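You operate a simulated robot arm through the tools that you are given. There is no shell and no other tool. Be economical: measure what you need, move in short steps, check, and stop when the job is done.

Carry out the task below with a simulated two-armed robot. There is one attempt and no reset: what you move stays moved.

JOB
Hold the soapy tube, pull its green plug, then dip the tube in the rinse tank.
Fine: till the soap is off; plug on the tool end, tube on the slatted board.
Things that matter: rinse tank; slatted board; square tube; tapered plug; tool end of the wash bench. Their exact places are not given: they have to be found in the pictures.

It is judged by the outcome, as a careful person would: the job done as asked, and still so three seconds after it is handed in. It fails if anything else is knocked over, pushed out of place, dropped, spilled or broken.

ROBOT AND FRAMES
Two 6-joint arms with two-finger parallel grippers on one trunk, on a base that drives. Base frame: it is fixed to the floor where the robot stands at the start and does not move with it; the origin is under the middle of the robot, x ahead of it, y to its left, z up; the surface under the hand at the start is at about z = 0.85. Units: m, degrees, N and s.
The left shoulder is at the start at [0.07, 0.166, 1.432], the right one opposite. With the tool pointing down near the work surface each hand reaches from about 0.38 to 0.8 m from the robot's upright axis, wherever it stands, measured 20 degrees to its own side. Places, roughly: rinse tank [0.5, 1.4, 0.8]; slatted board [0.5, 0.3, 0.8]; tool end of the wash bench [0.5, -0.1, 0.8]. Payload 3.91 kg a hand.
The tool frame of a hand sits at the grasp point between the pads (the TCP): z along the fingers, y along the line on which they close. The tips reach 0.03 m beyond it. Largest opening 0.11 m; finger width 0.02, thickness 0.01; the body of the gripper, 0.048 by 0.112 m, starts 0.055 m behind the TCP.
Orientation is told as [roll, pitch, yaw] about the base's x, y, z axes, in that order, counted from this pose: with the fingers straight down and closing along the base's y, the tool's x points along the base's -x, its y along +y and its z along -z.

CONTROLS
- The arms move only by the tool jog_arm. It takes "left_rows", "right_rows" or both (then of equal length, played together; a hand with none holds still); each is a list of rows, each an object (a shift or turn left out is 0, a gripper value left out holds the last) with "grip": the finger opening in m, from 0 to 0.11; "offset": the shift along the base's x, y, z in m, a list of three; "rotation": the turn, a rotation vector about the base's x, y, z in degrees, a list of three. In form: [{"grip": grip, "offset": [x, y, z], "rotation": [wx, wy, wz]}, ...]. A call has 1 to 10 rows; each row shifts and turns the commanded pose from where the row before left it. A row lasts 0.2 s, in which the tool goes at most 0.05 m and 8.6 degrees; a call with a longer step from one row to the next is refused whole, and so is a gripper value outside its range. A pose out of reach is approached as far as the arm can. The call stops where the force on the tool passes 40 N (or 10 N more than at its start, if that is more) or the arm is blocked; 0.2 s more then pass. The fingers move at their own pace (about 0.108 m/s each) and stop on an object; they squeeze with about 42 N. The grip force told is the motor's: it shows also when the fingers shut on nothing. Time passes only in rows, and 0.2 s behind the last, so rows that do not move let the fingers close. It gives the time, the measured TCP pose, the force on the tool (base axes), the opening and the grip force at its end, in the units of the frame above (readings bear some noise), with the torque about the TCP (base axes, N m) and any sound that the robot's microphone picked up.
- Cameras (640 x 400 px; columns grow to the right, rows downward): "scene" is now at [0.1167, 0.0094, 1.628]; the picture's right is [0.14, -0.99, 0.00], its down [-0.84, -0.12, -0.52] and it looks along [0.52, 0.08, -0.85] (base axes); focal length 294 px, centre (320, 200). "left" rides on the left gripper at [0.077, -0.007, -0.114] in its tool frame; the picture's right is [0.09, 1.00, 0.00], its down [-0.80, 0.07, -0.59] and it looks along [-0.59, 0.05, 0.80] (tool axes); focal length 270 px, centre (320, 200). "right" rides on the right gripper at [0.077, 0.007, -0.114] in its tool frame; the picture's right is [-0.09, 1.00, 0.00], its down [-0.80, -0.07, -0.59] and it looks along [-0.59, -0.05, 0.80] (tool axes); focal length 270 px, centre (320, 200).
- grab_frame(camera): a new picture of that camera. It takes no simulated time.
- lift_body(by): slides the trunk up (or, below 0, down) by that many m; the arms and the scene camera ride with it, the base frame stays. It gives what a move gives, with no picture.
- drive_base(legs): drives the robot by 1 to 6 legs, each [ahead, left, turn to the left] in m, m and degrees, along the robot's own axes; the way and the turn of a leg run together, so that a leg with both is an arc; at most 1.5 m and 180 degrees a leg. The arms and the cameras ride along, it lands a little off, and it stops where it bumps. It gives what a move gives.
- turn_head(pan, tilt): turns the head with the scene camera to pan (to the left, within 86 degrees either way) and tilt (down, from -29 to 69), counted from straight ahead of the robot. It gives what a move gives.
- pixel_to_xyz(camera, pixels): for up to 12 pixels [column, row] of the newest picture of that camera ("zoom" is the newest enlarged one), the place [x, y, z] in the base frame of the surface seen there, good to about 0.002 m. It takes no simulated time.
- zoom(camera, box): a new picture of the part [left, top, right, bottom] of that camera's present view, enlarged. It takes no simulated time.
- close_job(): hands the job in; it is judged then, once.

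Go step by step. Measure first, check grasps and placings, and put right what went wrong. The budget is 80 turns and 58 pictures, counting those below and the enlarged ones. Unless the task says otherwise, let go and move clear before handing in, and close with one line.

The tools are called after "Request:" as a command line: name --argument value ..., lists and objects as JSON in quotes. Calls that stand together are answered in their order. jog_arm: Moves the arms, as the interface text tells. Its arguments: {"type":"object","properties":{"left_rows":{"type":"array"},"right_rows":{"type":"array"}},"required":[]} The other tools are called the same way: lift_body (by) slides the trunk up or down; drive_base (legs) drives the base; turn_head (pan, tilt) turns the head that bears the scene camera; grab_frame (camera) takes a picture; pixel_to_xyz (camera, pixels) gives the place of the surface under pixels of a picture; zoom (camera, box) takes an enlarged picture of a part of a camera's view; close_job () hands the job in.

At the start:

```text
time_s: 0.0
left_ee_pos: [0.5386, 0.4151, 1.0309]
left_orientation: [0.0, 0.0, 0.1]
left_contact_force: [-0.4, 0.0, 0.0]
left_wrist_torque: [0.02, 0.01, -0.01]
left_finger_gap: 0.1098
left_gripper_force: 0.0
right_ee_pos: [0.6788, -0.1334, 1.0312]
right_orientation: [0.0, 0.1, -0.1]
right_contact_force: [0.4, -0.1, 0.0]
right_wrist_torque: [-0.02, 0.0, -0.01]
right_finger_gap: 0.1102
right_gripper_force: 0.0
trunk travel left (down, up): [-0.927, 0.013]
robot x, y, heading: [0.0032, -0.0001, 0.2]
head pan, tilt: [8.3, 58.4]
```

scene: 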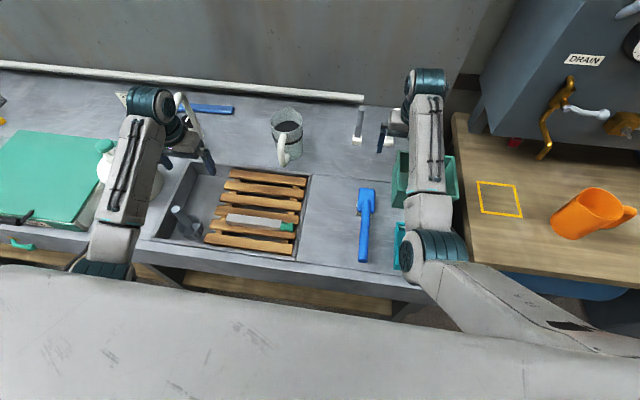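
right: 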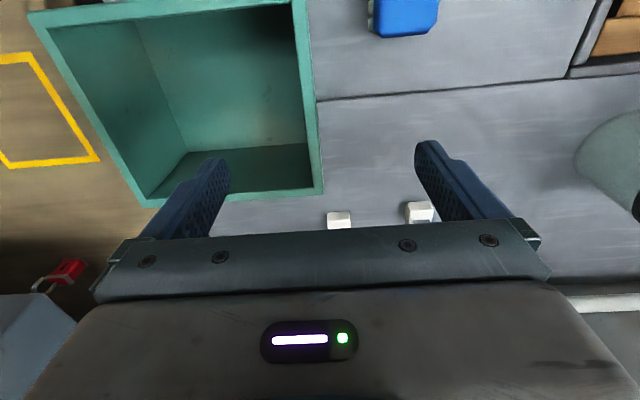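
left: 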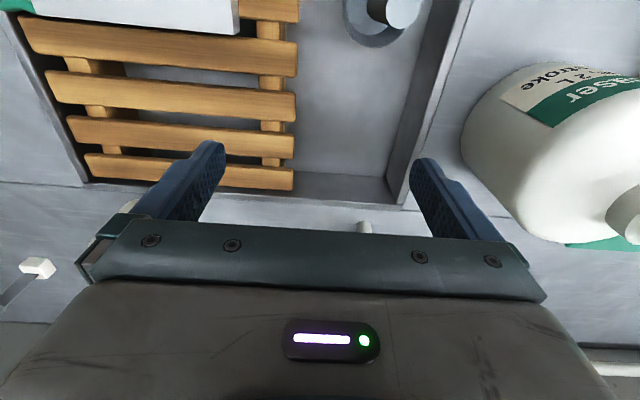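

The scene shows a pale bar with a green end on the slatted board around (255,222). I'll zoom there and on the tool end.

Request:
zoom --camera "scene" --box '[180, 150, 340, 270]'

Request:
pixel_to_xyz --camera "zoom" --pixels '[[195, 275], [300, 290], [390, 302], [430, 308], [450, 312], [300, 280], [300, 305]]'

Request:
zoom --camera "scene" --box '[320, 80, 480, 280]'

```text
3.33 times, centred on (260, 210) of scene
```

zoom: 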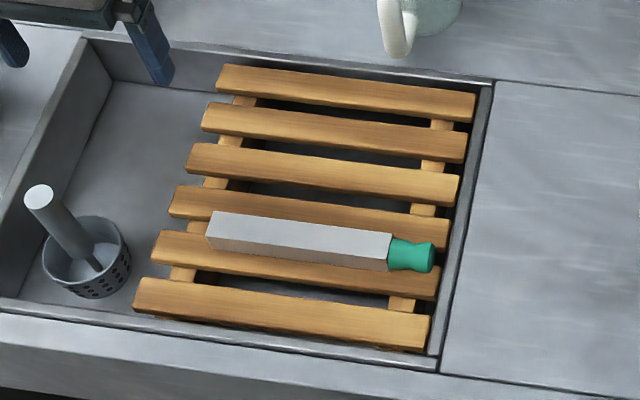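

```text
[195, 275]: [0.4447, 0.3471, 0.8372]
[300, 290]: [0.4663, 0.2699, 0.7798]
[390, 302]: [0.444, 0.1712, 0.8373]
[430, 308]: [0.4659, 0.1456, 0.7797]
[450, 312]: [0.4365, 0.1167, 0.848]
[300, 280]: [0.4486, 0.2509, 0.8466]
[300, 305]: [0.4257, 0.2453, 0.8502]
```

```text
2.00 times, centred on (400, 180) of scene
```

zoom: 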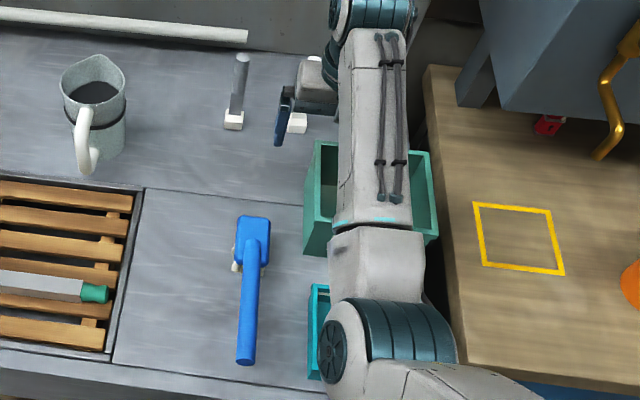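

The tube lies along y on the board, with its plug toward -y. The right arm covers part of the tool end. I'll measure the tube exactly on a fresh zoom, and look left to the tank.

Request:
zoom --camera "scene" --box '[220, 190, 310, 246]'

Request:
turn_head --pan 70 --tilt 40

Request:
grab_frame --camera "scene"

```text
7.11 times, centred on (265, 218) of scene
```

zoom: 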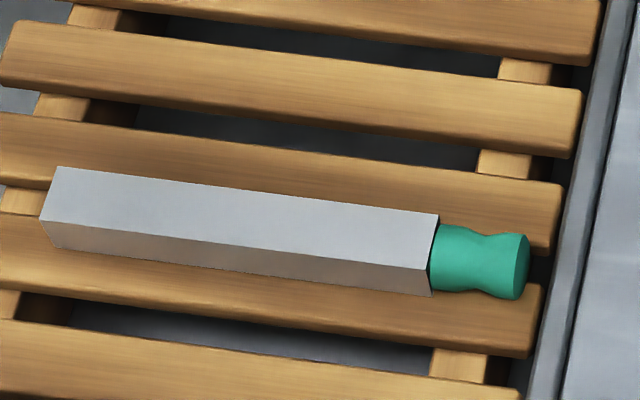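

```text
time_s: 1.3
left_ee_pos: [0.5408, 0.4149, 1.0313]
left_orientation: [-0.1, 0.0, 0.0]
left_contact_force: [0.4, -0.2, -0.6]
left_wrist_torque: [0.0, 0.01, 0.05]
left_finger_gap: 0.1101
left_gripper_force: 0.1
right_ee_pos: [0.6787, -0.1332, 1.0315]
right_orientation: [0.0, 0.0, 0.0]
right_contact_force: [0.4, 0.4, 0.0]
right_wrist_torque: [-0.02, 0.01, 0.02]
right_finger_gap: 0.1102
right_gripper_force: 0.1
trunk travel left (down, up): [-0.927, 0.013]
robot x, y, heading: [-0.0007, 0.0013, -0.1]
head pan, tilt: [70.0, 40.0]
```

```text
51 pictures are left
```

scene: 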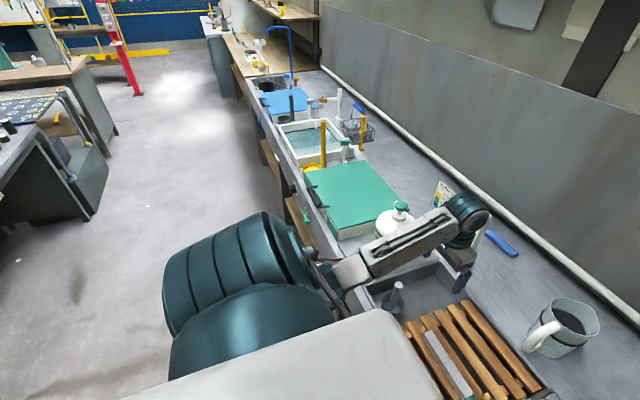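

Request:
zoom --camera "scene" --box '[230, 50, 410, 230]'

Request:
pixel_to_xyz --camera "scene" --pixels '[[310, 138], [285, 125], [325, 122], [300, 165], [342, 155], [350, 195], [285, 100], [325, 130]]'

Request:
turn_head --pan 8.3 --tilt 58.4

Request:
zoom --camera "scene" --box '[220, 190, 310, 246]'

Request:
pixel_to_xyz --camera "zoom" --pixels '[[60, 180], [55, 210], [430, 222], [420, 260], [240, 215], [435, 245], [445, 240], [480, 250], [520, 260], [240, 195], [240, 240], [480, 237]]'

```text
2.22 times, centred on (320, 140) of scene
```

zoom: 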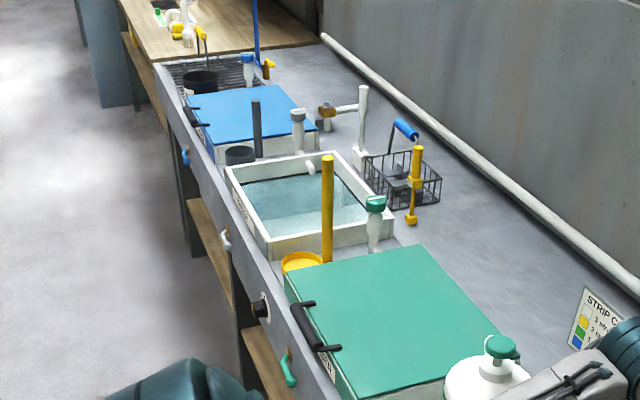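

```text
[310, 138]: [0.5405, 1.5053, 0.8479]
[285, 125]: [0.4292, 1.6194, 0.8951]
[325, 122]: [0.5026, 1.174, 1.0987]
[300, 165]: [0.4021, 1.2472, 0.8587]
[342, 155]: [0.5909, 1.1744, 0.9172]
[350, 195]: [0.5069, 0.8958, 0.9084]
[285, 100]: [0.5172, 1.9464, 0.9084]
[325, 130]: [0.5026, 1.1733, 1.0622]
```

```text
time_s: 2.6
left_ee_pos: [0.5376, 0.4153, 1.0318]
left_orientation: [0.0, 0.1, 0.0]
left_contact_force: [-0.3, -0.3, 0.1]
left_wrist_torque: [0.01, 0.0, -0.01]
left_finger_gap: 0.1101
left_gripper_force: 0.1
right_ee_pos: [0.679, -0.1339, 1.0315]
right_orientation: [0.0, 0.0, 0.0]
right_contact_force: [0.3, -0.5, -0.5]
right_wrist_torque: [0.0, 0.01, -0.01]
right_finger_gap: 0.11
right_gripper_force: 0.0
trunk travel left (down, up): [-0.927, 0.013]
robot x, y, heading: [0.0038, -0.0007, 0.2]
head pan, tilt: [8.3, 58.4]
```

```text
7.11 times, centred on (265, 218) of scene
```

zoom: 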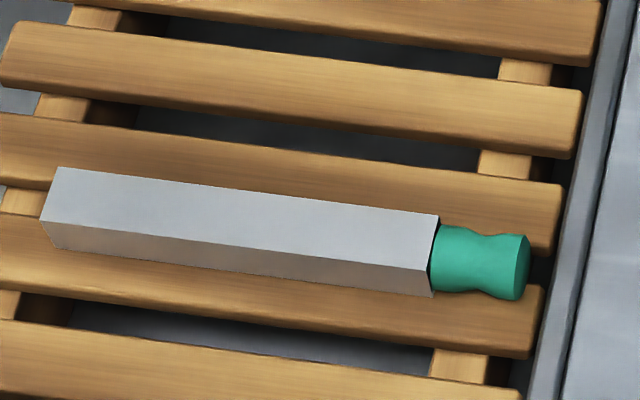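

```text
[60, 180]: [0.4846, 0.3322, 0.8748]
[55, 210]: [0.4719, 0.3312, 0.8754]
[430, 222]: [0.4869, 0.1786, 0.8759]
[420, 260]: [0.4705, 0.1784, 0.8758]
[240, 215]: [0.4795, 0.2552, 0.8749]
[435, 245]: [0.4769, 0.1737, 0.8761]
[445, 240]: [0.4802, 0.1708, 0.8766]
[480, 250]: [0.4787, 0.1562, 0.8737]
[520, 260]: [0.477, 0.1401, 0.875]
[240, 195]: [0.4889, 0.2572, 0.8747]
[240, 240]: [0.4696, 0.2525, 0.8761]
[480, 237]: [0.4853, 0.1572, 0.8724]
```

The tube runs along y from about 0.175 to 0.337 at x≈0.478, with its top at z≈0.875; the plug is at y≈0.137–0.174. The open white tank at y≈1.5 should be the rinse tank. I'll turn both hands so that they close along x and bring them over the tube, still high.

Request:
jog_arm --left_rows '[{"offset": [-0.006, -0.014, 0], "rotation": [0, 0, -8.5]}, {"offset": [-0.006, -0.014, 0], "rotation": [0, 0, -8.5]}, {"offset": [-0.006, -0.014, 0], "rotation": [0, 0, -8.5]}, {"offset": [-0.006, -0.014, 0], "rotation": [0, 0, -8.5]}, {"offset": [-0.006, -0.014, 0], "rotation": [0, 0, -8.5]}, {"offset": [-0.006, -0.014, 0], "rotation": [0, 0, -8.5]}, {"offset": [-0.006, -0.014, 0], "rotation": [0, 0, -8.5]}, {"offset": [-0.006, -0.014, 0], "rotation": [0, 0, -8.5]}, {"offset": [-0.006, -0.014, 0], "rotation": [0, 0, -8.5]}, {"offset": [-0.006, -0.004, 0], "rotation": [0, 0, -8.5]}]' --right_rows '[{"offset": [-0.02, 0.018, 0], "rotation": [0, 0, 8.5]}, {"offset": [-0.02, 0.018, 0], "rotation": [0, 0, 8.5]}, {"offset": [-0.02, 0.018, 0], "rotation": [0, 0, 8.5]}, {"offset": [-0.02, 0.018, 0], "rotation": [0, 0, 8.5]}, {"offset": [-0.02, 0.018, 0], "rotation": [0, 0, 8.5]}, {"offset": [-0.02, 0.018, 0], "rotation": [0, 0, 8.5]}, {"offset": [-0.02, 0.018, 0], "rotation": [0, 0, 8.5]}, {"offset": [-0.02, 0.018, 0], "rotation": [0, 0, 8.5]}, {"offset": [-0.02, 0.018, 0], "rotation": [0, 0, 8.5]}, {"offset": [-0.02, 0.018, 0], "rotation": [0, 0, 8.5]}]'

Request:
grab_frame --camera "left"

Request:
grab_frame --camera "scene"

```text
time_s: 4.3
left_ee_pos: [0.5011, 0.3312, 0.996]
left_orientation: [0.2, -0.2, -60.9]
left_contact_force: [-0.2, 0.0, -0.5]
left_wrist_torque: [0.0, -0.02, 0.02]
left_finger_gap: 0.1099
left_gripper_force: 0.2
left hand out of reach, approached as far as the arm can: row 2, 3, 4, 5, 6, 7, 8
right_ee_pos: [0.6358, -0.1346, 1.0807]
right_orientation: [-10.2, 0.7, 57.9]
right_contact_force: [0.4, -0.1, 0.0]
right_wrist_torque: [-0.01, -0.04, -0.06]
right_finger_gap: 0.1099
right_gripper_force: 0.0
right hand out of reach, approached as far as the arm can: row 5, 6, 7, 8
trunk travel left (down, up): [-0.927, 0.013]
robot x, y, heading: [-0.0002, 0.0014, -0.1]
head pan, tilt: [8.3, 58.4]
stopped in row 8 (right hand): the arm was blocked; the commanded pose is now the measured one
```

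```text
48 pictures are left
```

left: 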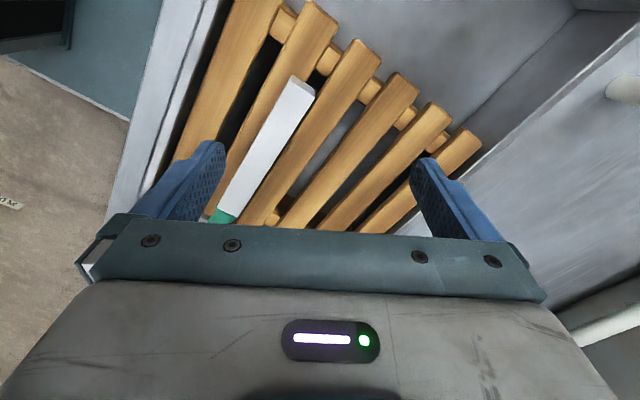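

```text
47 pictures are left
```

scene: 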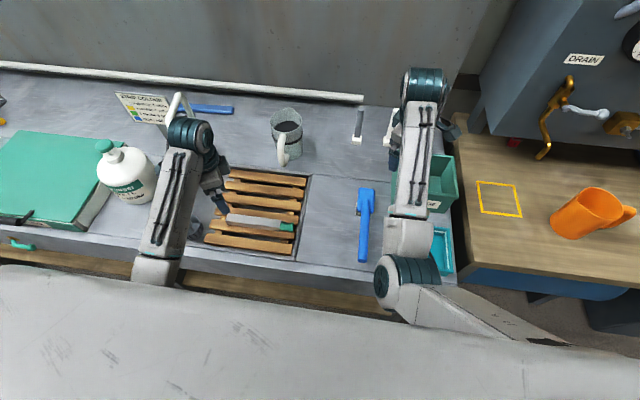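

The hands fell short of the commanded poses: left reached yaw -61, and the right was blocked at yaw 58. I'll test whether the left hand can finish the turn in place, and lift the roll out of the right hand.

Request:
jog_arm --left_rows '[{"rotation": [0, 0, -7]}, {"rotation": [0, 0, -7]}, {"rotation": [0, 0, -7]}, {"rotation": [0, 0, -7]}, {}]'

Request:
jog_arm --right_rows '[{"rotation": [5, 0, 0]}, {"rotation": [5, 0, 0]}, {}, {}]'

```text
time_s: 5.5
left_ee_pos: [0.5022, 0.3314, 0.9963]
left_orientation: [0.2, -0.2, -89.0]
left_contact_force: [0.4, -1.3, 0.0]
left_wrist_torque: [-0.01, -0.04, 0.0]
left_finger_gap: 0.1101
left_gripper_force: 0.0
right_ee_pos: [0.6352, -0.1337, 1.0787]
right_orientation: [-10.2, 0.7, 58.1]
right_contact_force: [0.2, 0.3, 0.0]
right_wrist_torque: [-0.03, 0.0, 0.01]
right_finger_gap: 0.1101
right_gripper_force: 0.0
trunk travel left (down, up): [-0.927, 0.013]
robot x, y, heading: [-0.0028, 0.0022, 0.1]
head pan, tilt: [8.3, 58.4]
```

```text
time_s: 6.5
left_ee_pos: [0.5023, 0.3298, 0.9957]
left_orientation: [0.2, -0.3, -88.8]
left_contact_force: [0.7, -0.4, 0.1]
left_wrist_torque: [0.01, -0.04, -0.03]
left_finger_gap: 0.1098
left_gripper_force: 0.0
right_ee_pos: [0.634, -0.1292, 1.0808]
right_orientation: [-4.6, -8.0, 57.8]
right_contact_force: [-0.1, 0.3, 0.4]
right_wrist_torque: [0.0, 0.02, 0.01]
right_finger_gap: 0.11
right_gripper_force: 0.1
trunk travel left (down, up): [-0.927, 0.013]
robot x, y, heading: [0.0005, 0.0005, -0.2]
head pan, tilt: [8.3, 58.4]
```

Left now stands at yaw -89. I'll level the right hand and test whether it moves toward +y.

Request:
jog_arm --right_rows '[{"rotation": [4.3, 6.8, 0]}, {"offset": [-0.02, 0.02, 0]}, {"offset": [-0.02, 0.02, 0]}, {"offset": [-0.02, 0.02, 0]}, {}]' --left_rows '[{"offset": [-0.005, 0, 0]}, {"offset": [-0.005, -0.01, 0]}, {"offset": [-0.005, -0.01, 0]}, {"offset": [-0.005, -0.01, 0]}, {}]'

Request:
grab_frame --camera "scene"

```text
time_s: 7.9
left_ee_pos: [0.4817, 0.3036, 0.9872]
left_orientation: [0.4, -0.3, -88.9]
left_contact_force: [-0.2, -0.6, 0.0]
left_wrist_torque: [-0.01, 0.03, -0.01]
left_finger_gap: 0.1099
left_gripper_force: 0.1
left hand out of reach, approached as far as the arm can: row 2, 3, 4
right_ee_pos: [0.6146, -0.1076, 1.0701]
right_orientation: [-1.4, -6.2, 55.0]
right_contact_force: [0.1, -0.2, -0.6]
right_wrist_torque: [-0.02, 0.01, 0.03]
right_finger_gap: 0.1097
right_gripper_force: 0.0
right hand out of reach, approached as far as the arm can: row 1, 2, 3
trunk travel left (down, up): [-0.927, 0.013]
robot x, y, heading: [0.0025, 0.0003, 0.2]
head pan, tilt: [8.3, 58.4]
stopped in row 5 (right hand): the arm was blocked; the commanded pose is now the measured one
```

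```text
46 pictures are left
```

scene: 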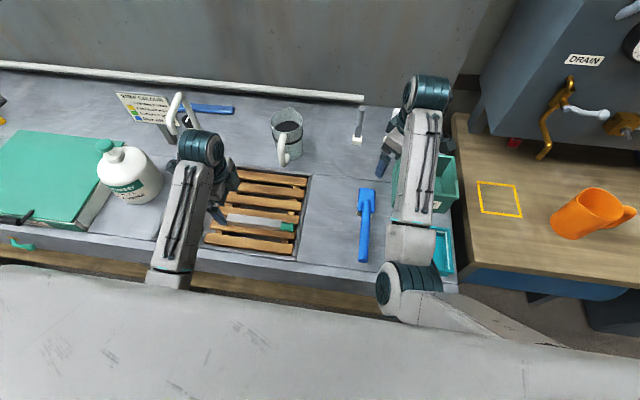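

Reach seems to improve when the hand is lower, since z drops as the hand comes nearer. I'll measure obstacle heights under the right hand before lowering it.

Request:
pixel_to_xyz --camera "scene" --pixels '[[447, 160], [395, 200], [455, 205], [361, 108], [367, 190], [362, 260], [363, 207], [290, 112], [350, 250], [404, 230], [445, 235], [395, 170]]'

Request:
zoom --camera "scene" --box '[300, 80, 480, 320]'

```text
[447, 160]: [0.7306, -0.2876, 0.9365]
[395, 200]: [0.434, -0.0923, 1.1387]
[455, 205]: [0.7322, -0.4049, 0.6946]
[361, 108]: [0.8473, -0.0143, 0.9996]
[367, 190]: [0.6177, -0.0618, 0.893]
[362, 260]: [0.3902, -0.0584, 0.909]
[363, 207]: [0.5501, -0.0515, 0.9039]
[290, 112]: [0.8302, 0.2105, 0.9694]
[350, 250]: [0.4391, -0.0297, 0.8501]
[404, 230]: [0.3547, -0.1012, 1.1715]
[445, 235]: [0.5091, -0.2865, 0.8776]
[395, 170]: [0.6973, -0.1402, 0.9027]
```

```text
1.67 times, centred on (390, 200) of scene
```

zoom: 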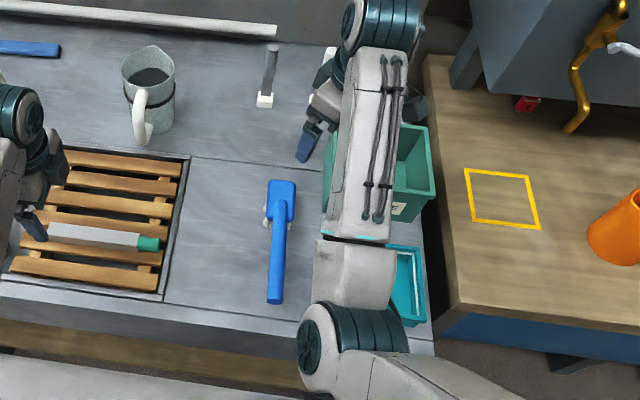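

The bins top out at 0.937 and the brush at 0.91, so z≈1.0 is clear for the right hand. I'll lower it, then go inward and finish the yaw.

Request:
jog_arm --right_rows '[{"offset": [0, 0.01, -0.035], "rotation": [1, 6, 0]}, {"offset": [0, 0.01, -0.035]}, {"offset": [-0.02, 0.025, 0], "rotation": [0, 0, 7]}, {"offset": [-0.02, 0.025, 0], "rotation": [0, 0, 7]}, {"offset": [-0.02, 0.025, 0], "rotation": [0, 0, 7]}, {"offset": [-0.02, 0.025, 0], "rotation": [0, 0, 7]}, {"offset": [-0.02, 0.025, -0.01], "rotation": [0, 0, 7]}, {}]'

```text
time_s: 9.9
left_ee_pos: [0.4815, 0.3026, 0.9863]
left_orientation: [0.4, -0.3, -88.8]
left_contact_force: [-0.2, 0.7, -0.2]
left_wrist_torque: [-0.01, -0.01, -0.01]
left_finger_gap: 0.1101
left_gripper_force: 0.0
right_ee_pos: [0.624, -0.1199, 1.0102]
right_orientation: [-2.5, 3.1, 86.7]
right_contact_force: [-0.7, -1.1, -0.4]
right_wrist_torque: [0.03, 0.03, 0.0]
right_finger_gap: 0.1101
right_gripper_force: 0.0
right hand out of reach, approached as far as the arm can: row 5, 6, 7
trunk travel left (down, up): [-0.927, 0.013]
robot x, y, heading: [0.0016, -0.0043, 0.2]
head pan, tilt: [8.3, 58.4]
stopped in row 8 (right hand): the arm was blocked; the commanded pose is now the measured one
```

The yaw is done, but inward travel is refused. I'll test pure +y travel at this x, to learn the right arm's inward limit.

Request:
jog_arm --right_rows '[{"rotation": [2.5, -3, 3]}, {"offset": [0, 0.02, 0]}, {"offset": [0, 0.02, 0]}, {"offset": [0, 0.02, 0]}, {"offset": [0, 0.02, 0]}, {}]'

Request:
turn_head --pan -15 --tilt 69

Request:
grab_frame --camera "scene"

```text
time_s: 11.2
left_ee_pos: [0.4821, 0.3048, 0.986]
left_orientation: [0.4, -0.3, -88.9]
left_contact_force: [-1.1, 0.0, -0.8]
left_wrist_torque: [0.0, 0.01, -0.01]
left_finger_gap: 0.1101
left_gripper_force: 0.1
right_ee_pos: [0.6336, -0.132, 0.9852]
right_orientation: [-5.2, 7.2, 86.0]
right_contact_force: [0.2, 0.6, 0.4]
right_wrist_torque: [0.03, -0.02, -0.03]
right_finger_gap: 0.1102
right_gripper_force: 0.0
right hand out of reach, approached as far as the arm can: row 5
trunk travel left (down, up): [-0.927, 0.013]
robot x, y, heading: [-0.0045, -0.0024, 0.2]
head pan, tilt: [8.3, 58.4]
stopped in row 6 (right hand): the arm was blocked; the commanded pose is now the measured one
```

```text
time_s: 12.1
left_ee_pos: [0.4821, 0.3041, 0.9852]
left_orientation: [0.4, -0.3, -88.9]
left_contact_force: [0.8, -0.2, 0.3]
left_wrist_torque: [0.0, -0.01, 0.01]
left_finger_gap: 0.1099
left_gripper_force: 0.0
right_ee_pos: [0.6328, -0.132, 0.9852]
right_orientation: [-5.1, 7.2, 86.1]
right_contact_force: [-0.1, 0.7, -0.4]
right_wrist_torque: [0.01, 0.01, 0.0]
right_finger_gap: 0.11
right_gripper_force: 0.1
trunk travel left (down, up): [-0.927, 0.013]
robot x, y, heading: [0.0031, -0.0023, -0.0]
head pan, tilt: [-15.0, 68.8]
```

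```text
44 pictures are left
```

scene: 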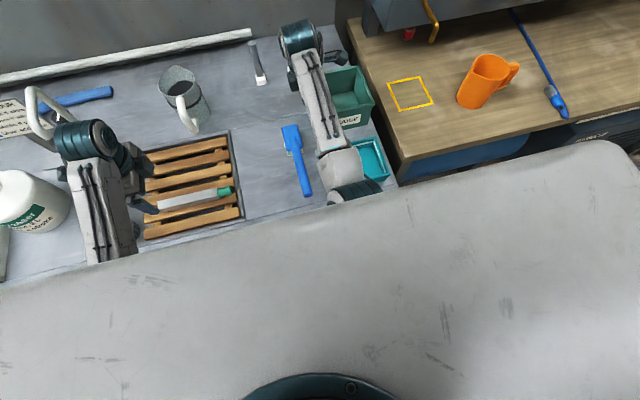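

The right arm hits an inward limit here; its elbow is close to the trunk. I'll level the hand, move it out to a larger x, and test +y again there.

Request:
jog_arm --right_rows '[{"offset": [0.02, 0, 0.01], "rotation": [5, -7, 0]}, {"offset": [0.02, 0, 0.01]}, {"offset": [0.01, 0, 0.0]}, {}]'

Request:
jog_arm --right_rows '[{"offset": [0.0, 0.02, 0.0]}, {"offset": [0.0, 0.02, 0.0]}, {"offset": [0.0, 0.02, 0.0]}, {"offset": [0.0, 0.02, 0.0]}, {"offset": [0.0, 0.02, 0.0]}, {}]'

```text
time_s: 13.1
left_ee_pos: [0.4824, 0.3036, 0.9868]
left_orientation: [0.5, -0.3, -88.9]
left_contact_force: [0.5, -0.1, 0.9]
left_wrist_torque: [-0.02, 0.02, -0.02]
left_finger_gap: 0.1099
left_gripper_force: 0.2
right_ee_pos: [0.6805, -0.132, 1.0042]
right_orientation: [-11.7, 1.6, 85.7]
right_contact_force: [0.4, -0.5, -0.1]
right_wrist_torque: [-0.01, 0.02, 0.01]
right_finger_gap: 0.1099
right_gripper_force: 0.2
trunk travel left (down, up): [-0.927, 0.013]
robot x, y, heading: [-0.0026, 0.0006, -0.1]
head pan, tilt: [-15.0, 68.8]
```

```text
time_s: 14.7
left_ee_pos: [0.4811, 0.3033, 0.9857]
left_orientation: [0.4, -0.3, -89.0]
left_contact_force: [-0.6, -0.5, -0.2]
left_wrist_torque: [0.03, -0.01, 0.02]
left_finger_gap: 0.1099
left_gripper_force: 0.1
right_ee_pos: [0.6911, -0.0903, 0.9936]
right_orientation: [-12.2, 5.7, 83.0]
right_contact_force: [0.2, -0.3, 0.3]
right_wrist_torque: [-0.02, 0.01, -0.02]
right_finger_gap: 0.1098
right_gripper_force: 0.1
trunk travel left (down, up): [-0.927, 0.013]
robot x, y, heading: [-0.0013, 0.0017, 0.1]
head pan, tilt: [-15.0, 68.8]
stopped in row 6 (right hand): the arm was blocked; the commanded pose is now the measured one
```

The right arm's inward swing is limited to about 6°, so I'll pull the plug in the air near the robot's midline, with the right hand tilted toward +y. First the left hand goes down to grip the tube near its far end, so I'll check the jug's distance.

Request:
pixel_to_xyz --camera "scene" --pixels '[[30, 200], [60, 205], [68, 195], [25, 180], [45, 100], [30, 90], [160, 203], [222, 192], [195, 85], [182, 100]]'

Request:
grab_frame --camera "left"

```text
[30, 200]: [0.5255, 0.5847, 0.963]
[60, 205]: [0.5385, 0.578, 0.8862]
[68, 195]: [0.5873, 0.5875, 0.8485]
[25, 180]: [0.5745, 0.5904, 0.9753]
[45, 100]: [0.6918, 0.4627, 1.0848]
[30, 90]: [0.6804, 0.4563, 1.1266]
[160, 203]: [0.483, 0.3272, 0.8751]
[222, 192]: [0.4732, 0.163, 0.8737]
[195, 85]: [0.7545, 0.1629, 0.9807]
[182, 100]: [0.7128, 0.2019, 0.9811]
```

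```text
43 pictures are left
```

left: 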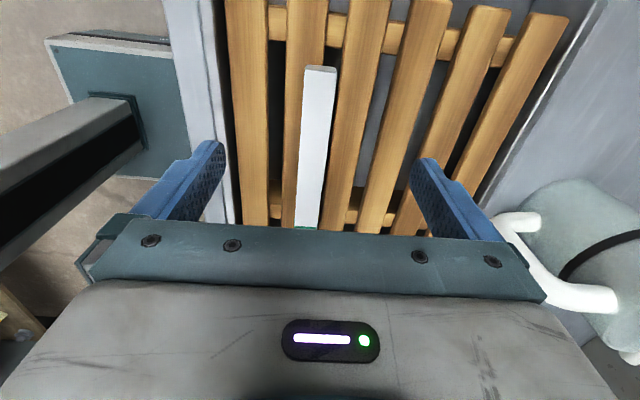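

The jug (y≥0.577) is clear of the left hand, and the tube sits between the fingers. I'll lower the left hand to z≈0.885 and close it at y≈0.303.

Request:
jog_arm --left_rows '[{"grip": 0.07, "offset": [-0.002, 0, -0.025]}, {"offset": [0, 0, -0.025]}, {"offset": [0, 0, -0.025]}, {"offset": [0, 0, -0.015]}, {"offset": [0, 0, -0.01]}, {}]'

Request:
grab_frame --camera "left"

```text
time_s: 16.1
left_ee_pos: [0.4789, 0.3039, 0.8859]
left_orientation: [0.3, -0.3, -88.9]
left_contact_force: [-0.6, -0.7, 0.7]
left_wrist_torque: [0.0, 0.01, -0.03]
left_finger_gap: 0.0697
left_gripper_force: 0.0
right_ee_pos: [0.6902, -0.0893, 0.993]
right_orientation: [-12.0, 5.7, 83.0]
right_contact_force: [-0.7, 0.6, 0.3]
right_wrist_torque: [0.0, 0.01, 0.01]
right_finger_gap: 0.1101
right_gripper_force: 0.1
trunk travel left (down, up): [-0.927, 0.013]
robot x, y, heading: [-0.002, 0.0025, -0.1]
head pan, tilt: [-15.0, 68.8]
```

```text
42 pictures are left
```

left: 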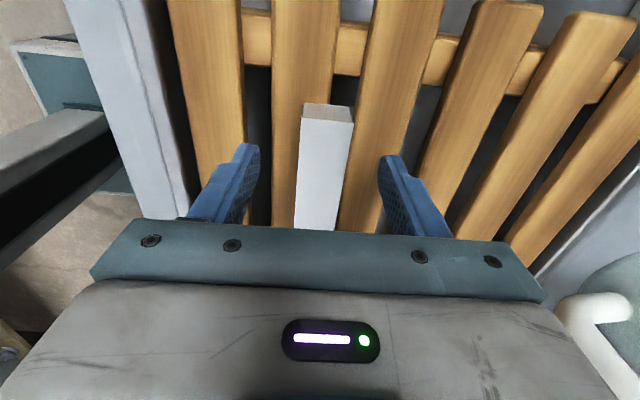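

The tube is centred between the fingers near its far end. Closing.

Request:
jog_arm --left_rows '[{"grip": 0.01}, {}, {}, {"offset": [0, 0, 0.01]}, {"offset": [0, 0, 0.02]}, {"offset": [0, 0, 0.02]}, {}]'

Request:
grab_frame --camera "left"

```text
time_s: 17.7
left_ee_pos: [0.4797, 0.3027, 0.9357]
left_orientation: [0.5, -0.2, -88.9]
left_contact_force: [-0.6, 0.8, 0.4]
left_wrist_torque: [-0.01, 0.0, -0.01]
left_finger_gap: 0.01
left_gripper_force: 0.0
right_ee_pos: [0.6894, -0.0901, 0.9934]
right_orientation: [-12.0, 5.6, 83.1]
right_contact_force: [0.1, -0.4, -0.1]
right_wrist_torque: [0.0, -0.01, -0.03]
right_finger_gap: 0.1101
right_gripper_force: 0.0
trunk travel left (down, up): [-0.927, 0.013]
robot x, y, heading: [-0.0013, -0.0001, -0.3]
head pan, tilt: [-15.0, 68.8]
```

```text
41 pictures are left
```

left: 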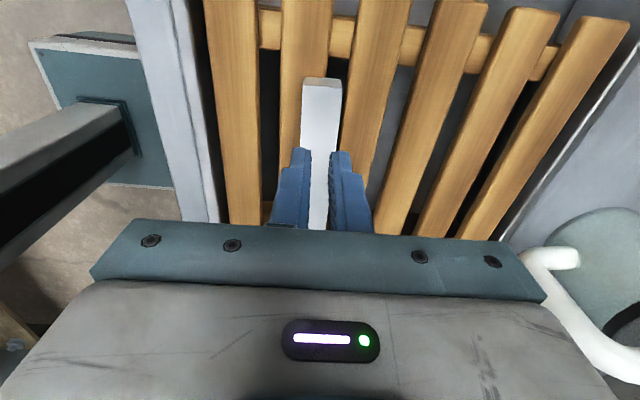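

The fingers closed to 0.01 and the tube stayed on the board, so it slipped or the grip was too shallow. I'll reopen, go slightly lower, close fully and read before lifting.

Request:
jog_arm --left_rows '[{"grip": 0.07}, {}, {"offset": [0, 0, -0.025]}, {"offset": [0, 0, -0.02]}, {"offset": [0, 0, -0.008]}, {}, {"grip": 0.0}, {}, {}, {}]'

Request:
grab_frame --camera "left"

```text
time_s: 19.9
left_ee_pos: [0.4788, 0.303, 0.8816]
left_orientation: [0.5, -0.3, -88.9]
left_contact_force: [0.2, 0.7, 0.1]
left_wrist_torque: [-0.03, 0.02, 0.05]
left_finger_gap: 0.0238
left_gripper_force: 41.9
right_ee_pos: [0.6899, -0.0896, 0.9936]
right_orientation: [-12.0, 5.7, 83.0]
right_contact_force: [0.8, -0.1, 0.0]
right_wrist_torque: [0.0, -0.01, 0.01]
right_finger_gap: 0.11
right_gripper_force: 0.0
trunk travel left (down, up): [-0.927, 0.013]
robot x, y, heading: [-0.0003, -0.0007, 0.1]
head pan, tilt: [-15.0, 68.8]
```

```text
40 pictures are left
```

left: 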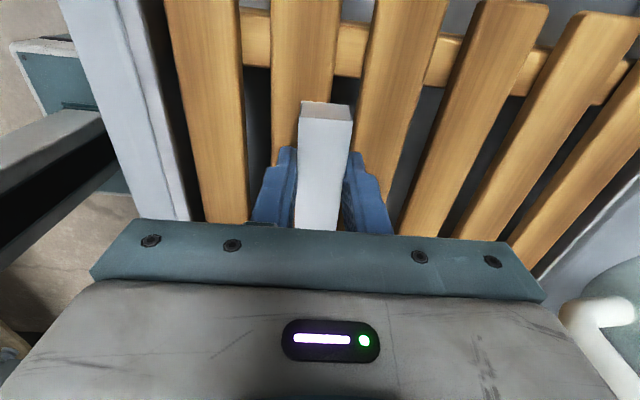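

Gripped now: gap 0.0238 at 42 N. I'll lift slowly and watch the gap.

Request:
jog_arm --left_rows '[{"offset": [0, 0, 0.005]}, {"offset": [0, 0, 0.005]}, {"offset": [0, 0, 0.01]}, {}]'

Request:
grab_frame --camera "left"

```text
time_s: 20.9
left_ee_pos: [0.4797, 0.3038, 0.902]
left_orientation: [0.4, -0.3, -88.9]
left_contact_force: [-0.5, -0.3, -1.1]
left_wrist_torque: [0.03, 0.02, 0.03]
left_finger_gap: 0.0239
left_gripper_force: 42.4
right_ee_pos: [0.6906, -0.0904, 0.9924]
right_orientation: [-12.0, 5.6, 83.0]
right_contact_force: [-0.2, -0.1, -0.7]
right_wrist_torque: [0.01, 0.03, 0.0]
right_finger_gap: 0.11
right_gripper_force: 0.0
trunk travel left (down, up): [-0.927, 0.013]
robot x, y, heading: [-0.0017, -0.0017, -0.0]
head pan, tilt: [-15.0, 68.8]
```

```text
39 pictures are left
```

left: 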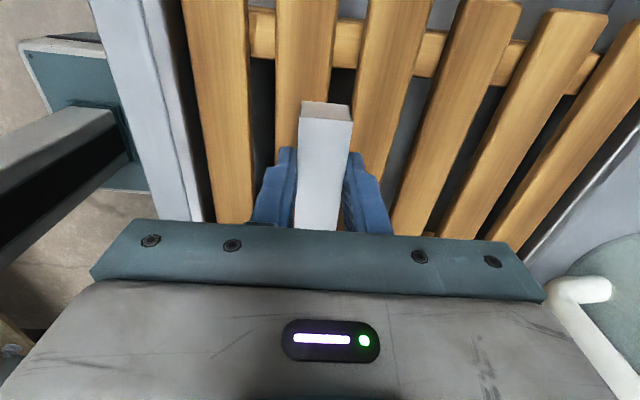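

The tube came up with the hand. I'll raise it and carry it toward the midline at x≈0.57, clear of the mug.

Request:
jog_arm --left_rows '[{"offset": [0.01, 0, 0.025]}, {"offset": [0.02, 0, 0.025]}, {"offset": [0.02, -0.01, 0.025]}, {"offset": [0.02, -0.02, 0.02]}, {"offset": [0.02, -0.02, 0.0]}, {"offset": [0, -0.025, 0.0]}, {"offset": [0, -0.025, 0.0]}, {"offset": [0, -0.025, 0.0]}, {}]'

Request:
turn_head --pan 0 --tilt 58

Request:
grab_frame --camera "scene"

```text
time_s: 22.9
left_ee_pos: [0.5726, 0.1818, 0.9983]
left_orientation: [0.4, -0.3, -89.0]
left_contact_force: [-0.5, 0.2, -0.8]
left_wrist_torque: [0.04, 0.02, 0.0]
left_finger_gap: 0.024
left_gripper_force: 41.8
right_ee_pos: [0.6898, -0.09, 0.9928]
right_orientation: [-12.1, 5.7, 82.9]
right_contact_force: [-0.1, -0.2, -0.5]
right_wrist_torque: [0.03, -0.01, 0.0]
right_finger_gap: 0.1099
right_gripper_force: 0.1
trunk travel left (down, up): [-0.927, 0.013]
robot x, y, heading: [0.0003, -0.0008, -0.2]
head pan, tilt: [-15.0, 68.8]
```

```text
time_s: 23.6
left_ee_pos: [0.5718, 0.1812, 0.9986]
left_orientation: [0.5, -0.2, -88.9]
left_contact_force: [0.4, 0.8, -1.3]
left_wrist_torque: [0.07, -0.05, 0.03]
left_finger_gap: 0.0241
left_gripper_force: 41.8
right_ee_pos: [0.6899, -0.0896, 0.9927]
right_orientation: [-12.1, 5.6, 83.0]
right_contact_force: [1.3, -0.6, 0.6]
right_wrist_torque: [-0.02, -0.01, -0.02]
right_finger_gap: 0.1098
right_gripper_force: 0.0
trunk travel left (down, up): [-0.927, 0.013]
robot x, y, heading: [-0.0012, -0.0003, 0.2]
head pan, tilt: [0.0, 58.0]
```

```text
38 pictures are left
```

scene: 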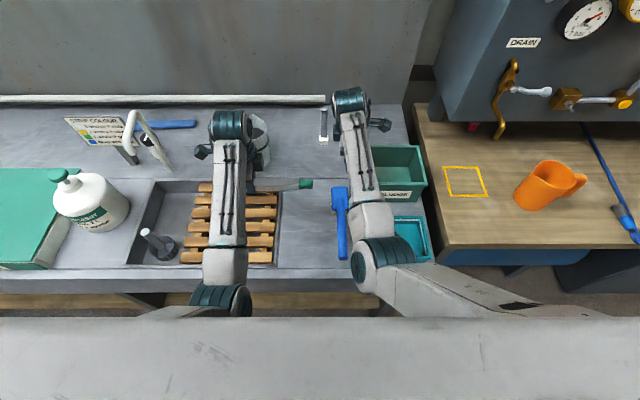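

The left hand holds the tube at (0.572, 0.181, 0.998). The plug shows at (305,184), and I'll measure it closely.

Request:
zoom --camera "scene" --box '[240, 160, 350, 210]'

Request:
pixel_to_xyz --camera "scene" --pixels '[[258, 185], [290, 184], [298, 184], [301, 183], [306, 183], [311, 183]]'

```text
5.82 times, centred on (295, 185) of scene
```

zoom: 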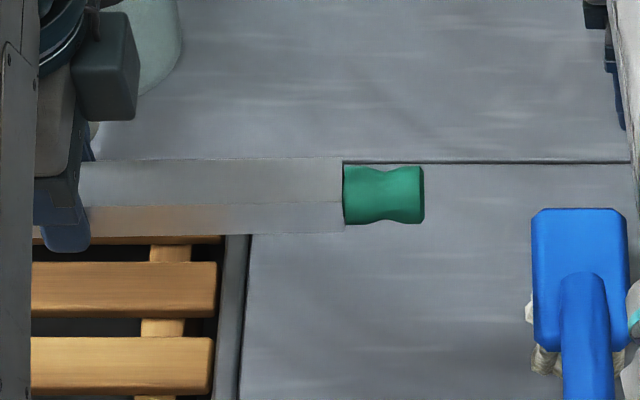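

```text
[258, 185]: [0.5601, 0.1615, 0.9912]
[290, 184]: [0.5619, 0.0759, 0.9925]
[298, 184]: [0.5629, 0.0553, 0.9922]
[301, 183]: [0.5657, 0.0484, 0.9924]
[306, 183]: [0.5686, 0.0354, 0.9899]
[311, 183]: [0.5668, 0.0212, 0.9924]
```

The plug's waist is at about (0.571, 0.033, 0.979). I'll level the right hand's yaw and tilt its fingers 45° toward +y while keeping well away at y≈-0.09.

Request:
jog_arm --right_rows '[{"grip": 0.07, "rotation": [0, 5.7, 0]}, {"rotation": [0, 5.6, 0]}, {"rotation": [0, 0, 5.7]}, {"rotation": [7.5, 0, 0], "offset": [-0.01, -0.005, 0]}, {"rotation": [7.5, 0, 0], "offset": [-0.01, 0, 0]}, {"rotation": [7.5, 0, 0], "offset": [-0.015, 0, 0]}, {"rotation": [7.5, 0, 0], "offset": [-0.015, 0, 0]}, {"rotation": [7.5, 0, 0], "offset": [-0.015, 0, 0]}, {"rotation": [7.5, 0, 0], "offset": [-0.015, 0, 0]}, {"rotation": [7, 0, 0]}]'

Request:
grab_frame --camera "scene"

```text
time_s: 25.8
left_ee_pos: [0.5722, 0.1818, 0.9985]
left_orientation: [0.5, -0.3, -88.8]
left_contact_force: [0.2, 0.1, -0.3]
left_wrist_torque: [0.07, -0.03, 0.01]
left_finger_gap: 0.0242
left_gripper_force: 41.8
right_ee_pos: [0.6108, -0.0919, 0.9933]
right_orientation: [-0.7, -45.4, 90.0]
right_contact_force: [0.7, -0.1, 0.2]
right_wrist_torque: [0.03, 0.01, 0.02]
right_finger_gap: 0.0701
right_gripper_force: 0.1
trunk travel left (down, up): [-0.927, 0.013]
robot x, y, heading: [-0.0008, 0.0002, -0.0]
head pan, tilt: [0.0, 58.0]
```

```text
36 pictures are left
```

scene: 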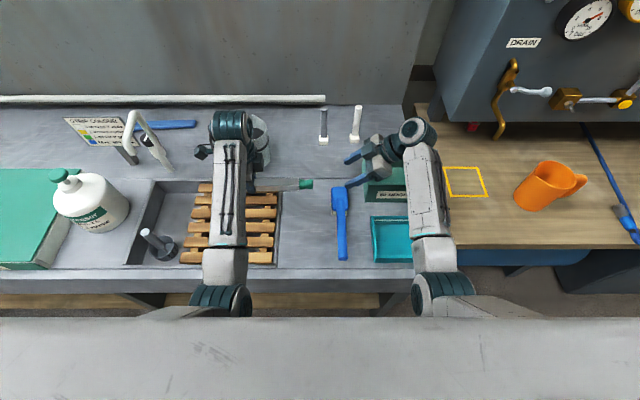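

The 45° tilt worked and the arm has room. I'll now advance along +y with open fingers to straddle the plug.

Request:
jog_arm --right_rows '[{"offset": [-0.02, 0.01, 0]}, {"offset": [-0.02, 0.02, 0]}, {"offset": [0, 0.025, 0]}, {"offset": [0, 0.025, -0.003]}, {"offset": [0, 0.02, -0.002]}, {"offset": [0, 0.018, -0.002]}, {}]'

Request:
zoom --camera "scene" --box '[240, 140, 400, 240]'

Request:
grab_frame --camera "right"

```text
time_s: 27.6
left_ee_pos: [0.5703, 0.1814, 0.998]
left_orientation: [0.4, -0.3, -88.9]
left_contact_force: [-0.2, 0.4, -1.5]
left_wrist_torque: [0.09, -0.03, -0.04]
left_finger_gap: 0.0242
left_gripper_force: 42.3
right_ee_pos: [0.5721, -0.0013, 0.975]
right_orientation: [-0.8, -42.7, 89.2]
right_contact_force: [-0.1, -0.2, 0.3]
right_wrist_torque: [-0.02, -0.02, 0.01]
right_finger_gap: 0.07
right_gripper_force: 0.1
trunk travel left (down, up): [-0.927, 0.013]
robot x, y, heading: [0.0002, 0.0018, 0.0]
head pan, tilt: [0.0, 58.0]
stopped in row 7 (right hand): the arm was blocked; the commanded pose is now the measured one
```

```text
4.00 times, centred on (320, 190) of scene
```

zoom: 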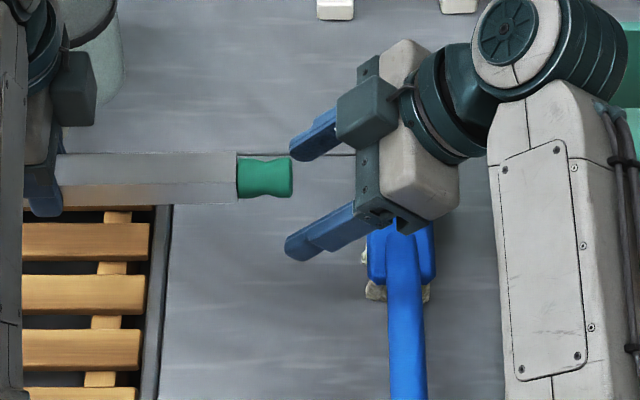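

```text
34 pictures are left
```

right: 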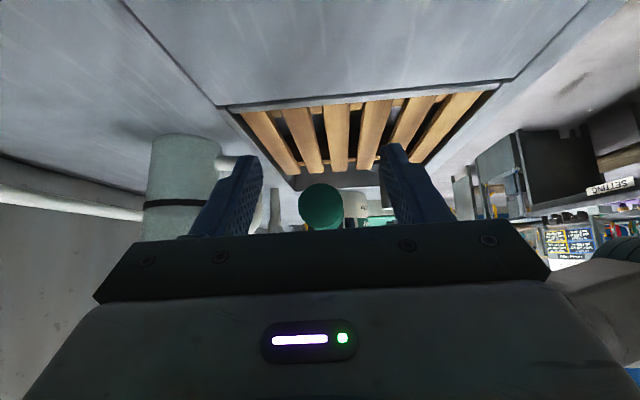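

The right hand is limited to y≈-0.001, with the plug centred between its fingers. I'll bring the tube to it instead: left moves -0.028 in y and -0.007 in z.

Request:
jog_arm --left_rows '[{"offset": [0, -0.007, -0.003]}, {"offset": [0, -0.007, -0.004]}, {"offset": [0, -0.007, 0]}, {"offset": [0, -0.007, 0]}, {}]'

Request:
zoom --camera "scene" --box '[240, 140, 400, 240]'

Request:
pixel_to_xyz --camera "zoom" --pixels '[[280, 175], [310, 175], [200, 175], [270, 175], [325, 120], [320, 235]]'

Request:
grab_frame --camera "right"

```text
time_s: 28.8
left_ee_pos: [0.5724, 0.1552, 0.9915]
left_orientation: [0.4, -0.3, -88.9]
left_contact_force: [-0.1, 1.1, -1.2]
left_wrist_torque: [0.07, -0.02, -0.01]
left_finger_gap: 0.024
left_gripper_force: 41.7
right_ee_pos: [0.5719, -0.0014, 0.9748]
right_orientation: [-0.8, -42.7, 89.2]
right_contact_force: [-0.6, 0.7, 0.4]
right_wrist_torque: [0.0, 0.01, -0.03]
right_finger_gap: 0.0698
right_gripper_force: 0.1
trunk travel left (down, up): [-0.927, 0.013]
robot x, y, heading: [0.0017, 0.0037, -0.0]
head pan, tilt: [0.0, 58.0]
```

```text
4.00 times, centred on (320, 190) of scene
```

zoom: 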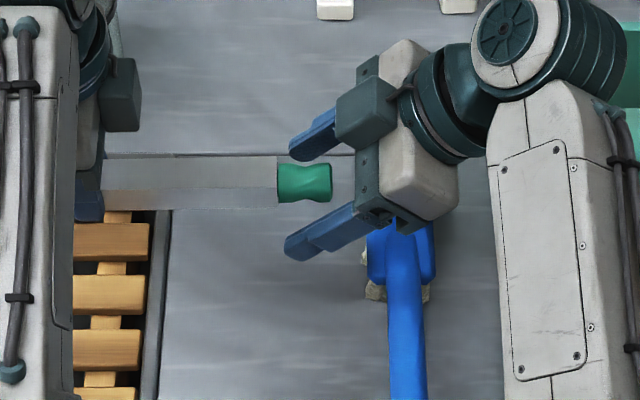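

```text
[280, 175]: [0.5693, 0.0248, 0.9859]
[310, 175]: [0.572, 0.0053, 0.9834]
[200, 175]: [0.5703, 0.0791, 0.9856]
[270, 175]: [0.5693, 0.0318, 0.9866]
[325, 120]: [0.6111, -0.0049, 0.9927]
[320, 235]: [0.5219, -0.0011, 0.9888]
```

```text
32 pictures are left
```

right: 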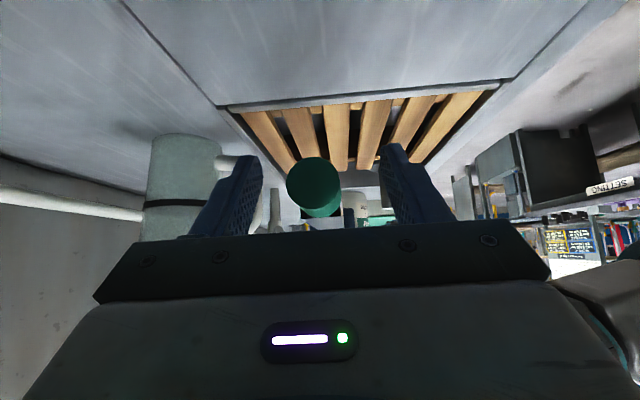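

The plug (y -0.008…0.026, axis z≈0.973) is between the right fingers. Closing the right hand.

Request:
jog_arm --right_rows '[{"grip": 0.0}, {}, {}, {}, {}]'

Request:
zoom --camera "scene" --box '[240, 140, 400, 240]'

```text
time_s: 30.0
left_ee_pos: [0.5724, 0.1556, 0.9925]
left_orientation: [0.5, -0.4, -88.9]
left_contact_force: [-1.9, -0.2, -0.8]
left_wrist_torque: [0.04, 0.0, -0.25]
left_finger_gap: 0.0242
left_gripper_force: 42.0
right_ee_pos: [0.5727, -0.0014, 0.9745]
right_orientation: [-0.8, -42.6, 89.2]
right_contact_force: [1.9, 0.4, 0.2]
right_wrist_torque: [-0.01, 0.01, -0.07]
right_finger_gap: 0.0257
right_gripper_force: 42.0
trunk travel left (down, up): [-0.927, 0.013]
robot x, y, heading: [0.0005, -0.0027, 0.0]
head pan, tilt: [0.0, 58.0]
```

```text
4.00 times, centred on (320, 190) of scene
```

zoom: 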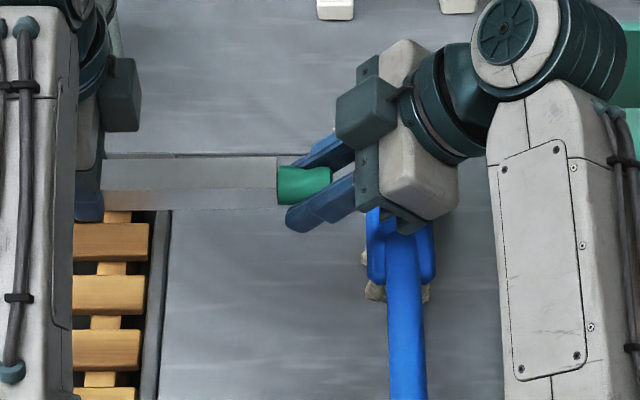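

The plug is held (gap 0.0257, 42 N). I'll pull straight along -y slowly.

Request:
jog_arm --right_rows '[{"offset": [0, -0.004, 0]}, {"offset": [0, -0.006, 0]}, {"offset": [0, -0.008, 0]}, {"offset": [0, -0.01, 0]}, {"offset": [0, -0.015, 0]}, {}]'

Request:
zoom --camera "scene" --box '[240, 140, 400, 240]'

```text
time_s: 31.4
left_ee_pos: [0.5727, 0.1558, 0.9917]
left_orientation: [0.4, -0.4, -88.9]
left_contact_force: [-0.4, 0.2, -0.6]
left_wrist_torque: [0.03, -0.03, -0.01]
left_finger_gap: 0.0238
left_gripper_force: 41.6
right_ee_pos: [0.5714, -0.0432, 0.9769]
right_orientation: [-0.8, -42.8, 89.2]
right_contact_force: [-0.2, 0.2, -0.4]
right_wrist_torque: [-0.02, 0.01, -0.02]
right_finger_gap: 0.0254
right_gripper_force: 42.1
trunk travel left (down, up): [-0.927, 0.013]
robot x, y, heading: [-0.0016, -0.002, -0.1]
head pan, tilt: [0.0, 58.0]
```

```text
4.00 times, centred on (320, 190) of scene
```

zoom: 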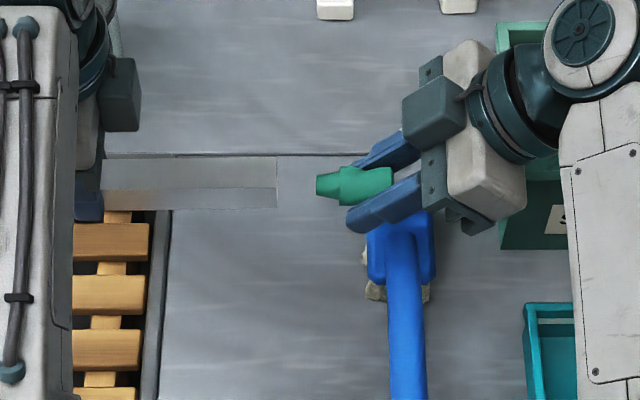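

The plug is out and in the right hand. To set it down on the bench between board and brush I need exact clearances, so I'll measure the brush and board rim.

Request:
pixel_to_xyz --camera "zoom" --pixels '[[372, 270], [368, 250], [388, 300], [388, 380], [172, 215], [158, 395], [270, 300], [270, 155], [325, 184], [385, 182], [372, 292]]'

Request:
zoom --camera "scene" --box '[240, 120, 480, 290]'

```text
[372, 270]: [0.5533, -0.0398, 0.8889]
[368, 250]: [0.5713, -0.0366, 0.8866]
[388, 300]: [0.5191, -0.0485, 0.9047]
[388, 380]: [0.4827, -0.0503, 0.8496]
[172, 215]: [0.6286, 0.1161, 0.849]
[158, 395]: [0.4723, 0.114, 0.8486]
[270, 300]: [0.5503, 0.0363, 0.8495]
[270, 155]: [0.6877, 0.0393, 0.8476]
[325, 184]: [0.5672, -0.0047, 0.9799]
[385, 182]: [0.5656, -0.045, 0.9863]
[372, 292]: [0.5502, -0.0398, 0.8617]
```

```text
2.35 times, centred on (360, 205) of scene
```

zoom: 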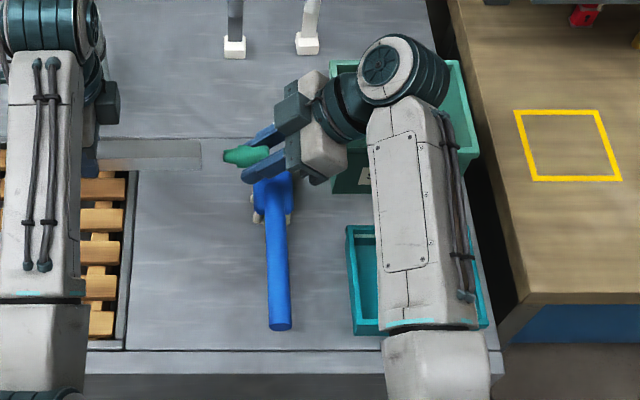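

The bench is free from y≈-0.037 to 0.114. I'll turn the right hand so it points forward (+x), moving it out to y≈-0.12 and up to z≈1.0, then drive left to bring it over the gap.

Request:
jog_arm --right_rows '[{"offset": [0, -0.01, 0.008], "rotation": [0, 0, -8.5]}, {"offset": [0, -0.01, 0.008], "rotation": [0, 0, -8.5]}, {"offset": [0, -0.01, 0.008], "rotation": [0, 0, -8.5]}, {"offset": [0, -0.01, 0], "rotation": [0, 0, -8.5]}, {"offset": [0, -0.01, 0], "rotation": [0, 0, -8.5]}, {"offset": [0, -0.01, 0], "rotation": [0, 0, -8.5]}, {"offset": [0, -0.01, 0], "rotation": [0, 0, -8.5]}, {"offset": [0, -0.01, 0], "rotation": [0, 0, -8.5]}, {"offset": [0, 0, 0], "rotation": [0, 0, -8.5]}, {"rotation": [0, 0, -8.5]}]'

Request:
grab_frame --camera "scene"

```text
time_s: 33.8
left_ee_pos: [0.5724, 0.1536, 0.9921]
left_orientation: [0.5, -0.3, -89.0]
left_contact_force: [0.9, -0.6, -2.3]
left_wrist_torque: [0.02, -0.01, 0.0]
left_finger_gap: 0.0243
left_gripper_force: 42.5
right_ee_pos: [0.5791, -0.1704, 0.9972]
right_orientation: [-9.1, -43.0, 9.6]
right_contact_force: [0.2, -0.8, -0.3]
right_wrist_torque: [0.0, -0.01, 0.04]
right_finger_gap: 0.0256
right_gripper_force: 41.7
trunk travel left (down, up): [-0.927, 0.013]
robot x, y, heading: [-0.0003, -0.0, -0.4]
head pan, tilt: [0.0, 58.0]
stopped in row 10 (right hand): the arm was blocked; the commanded pose is now the measured one
```

```text
28 pictures are left
```

scene: 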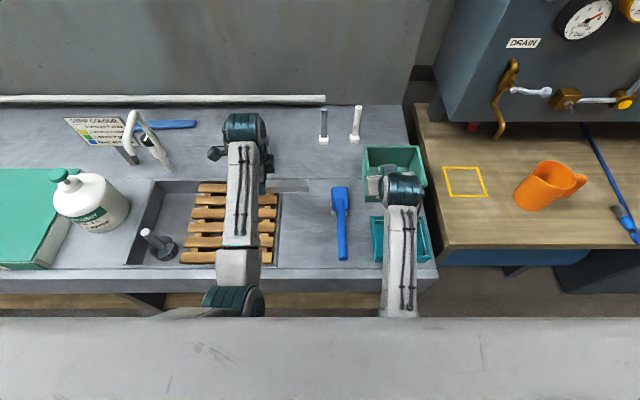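

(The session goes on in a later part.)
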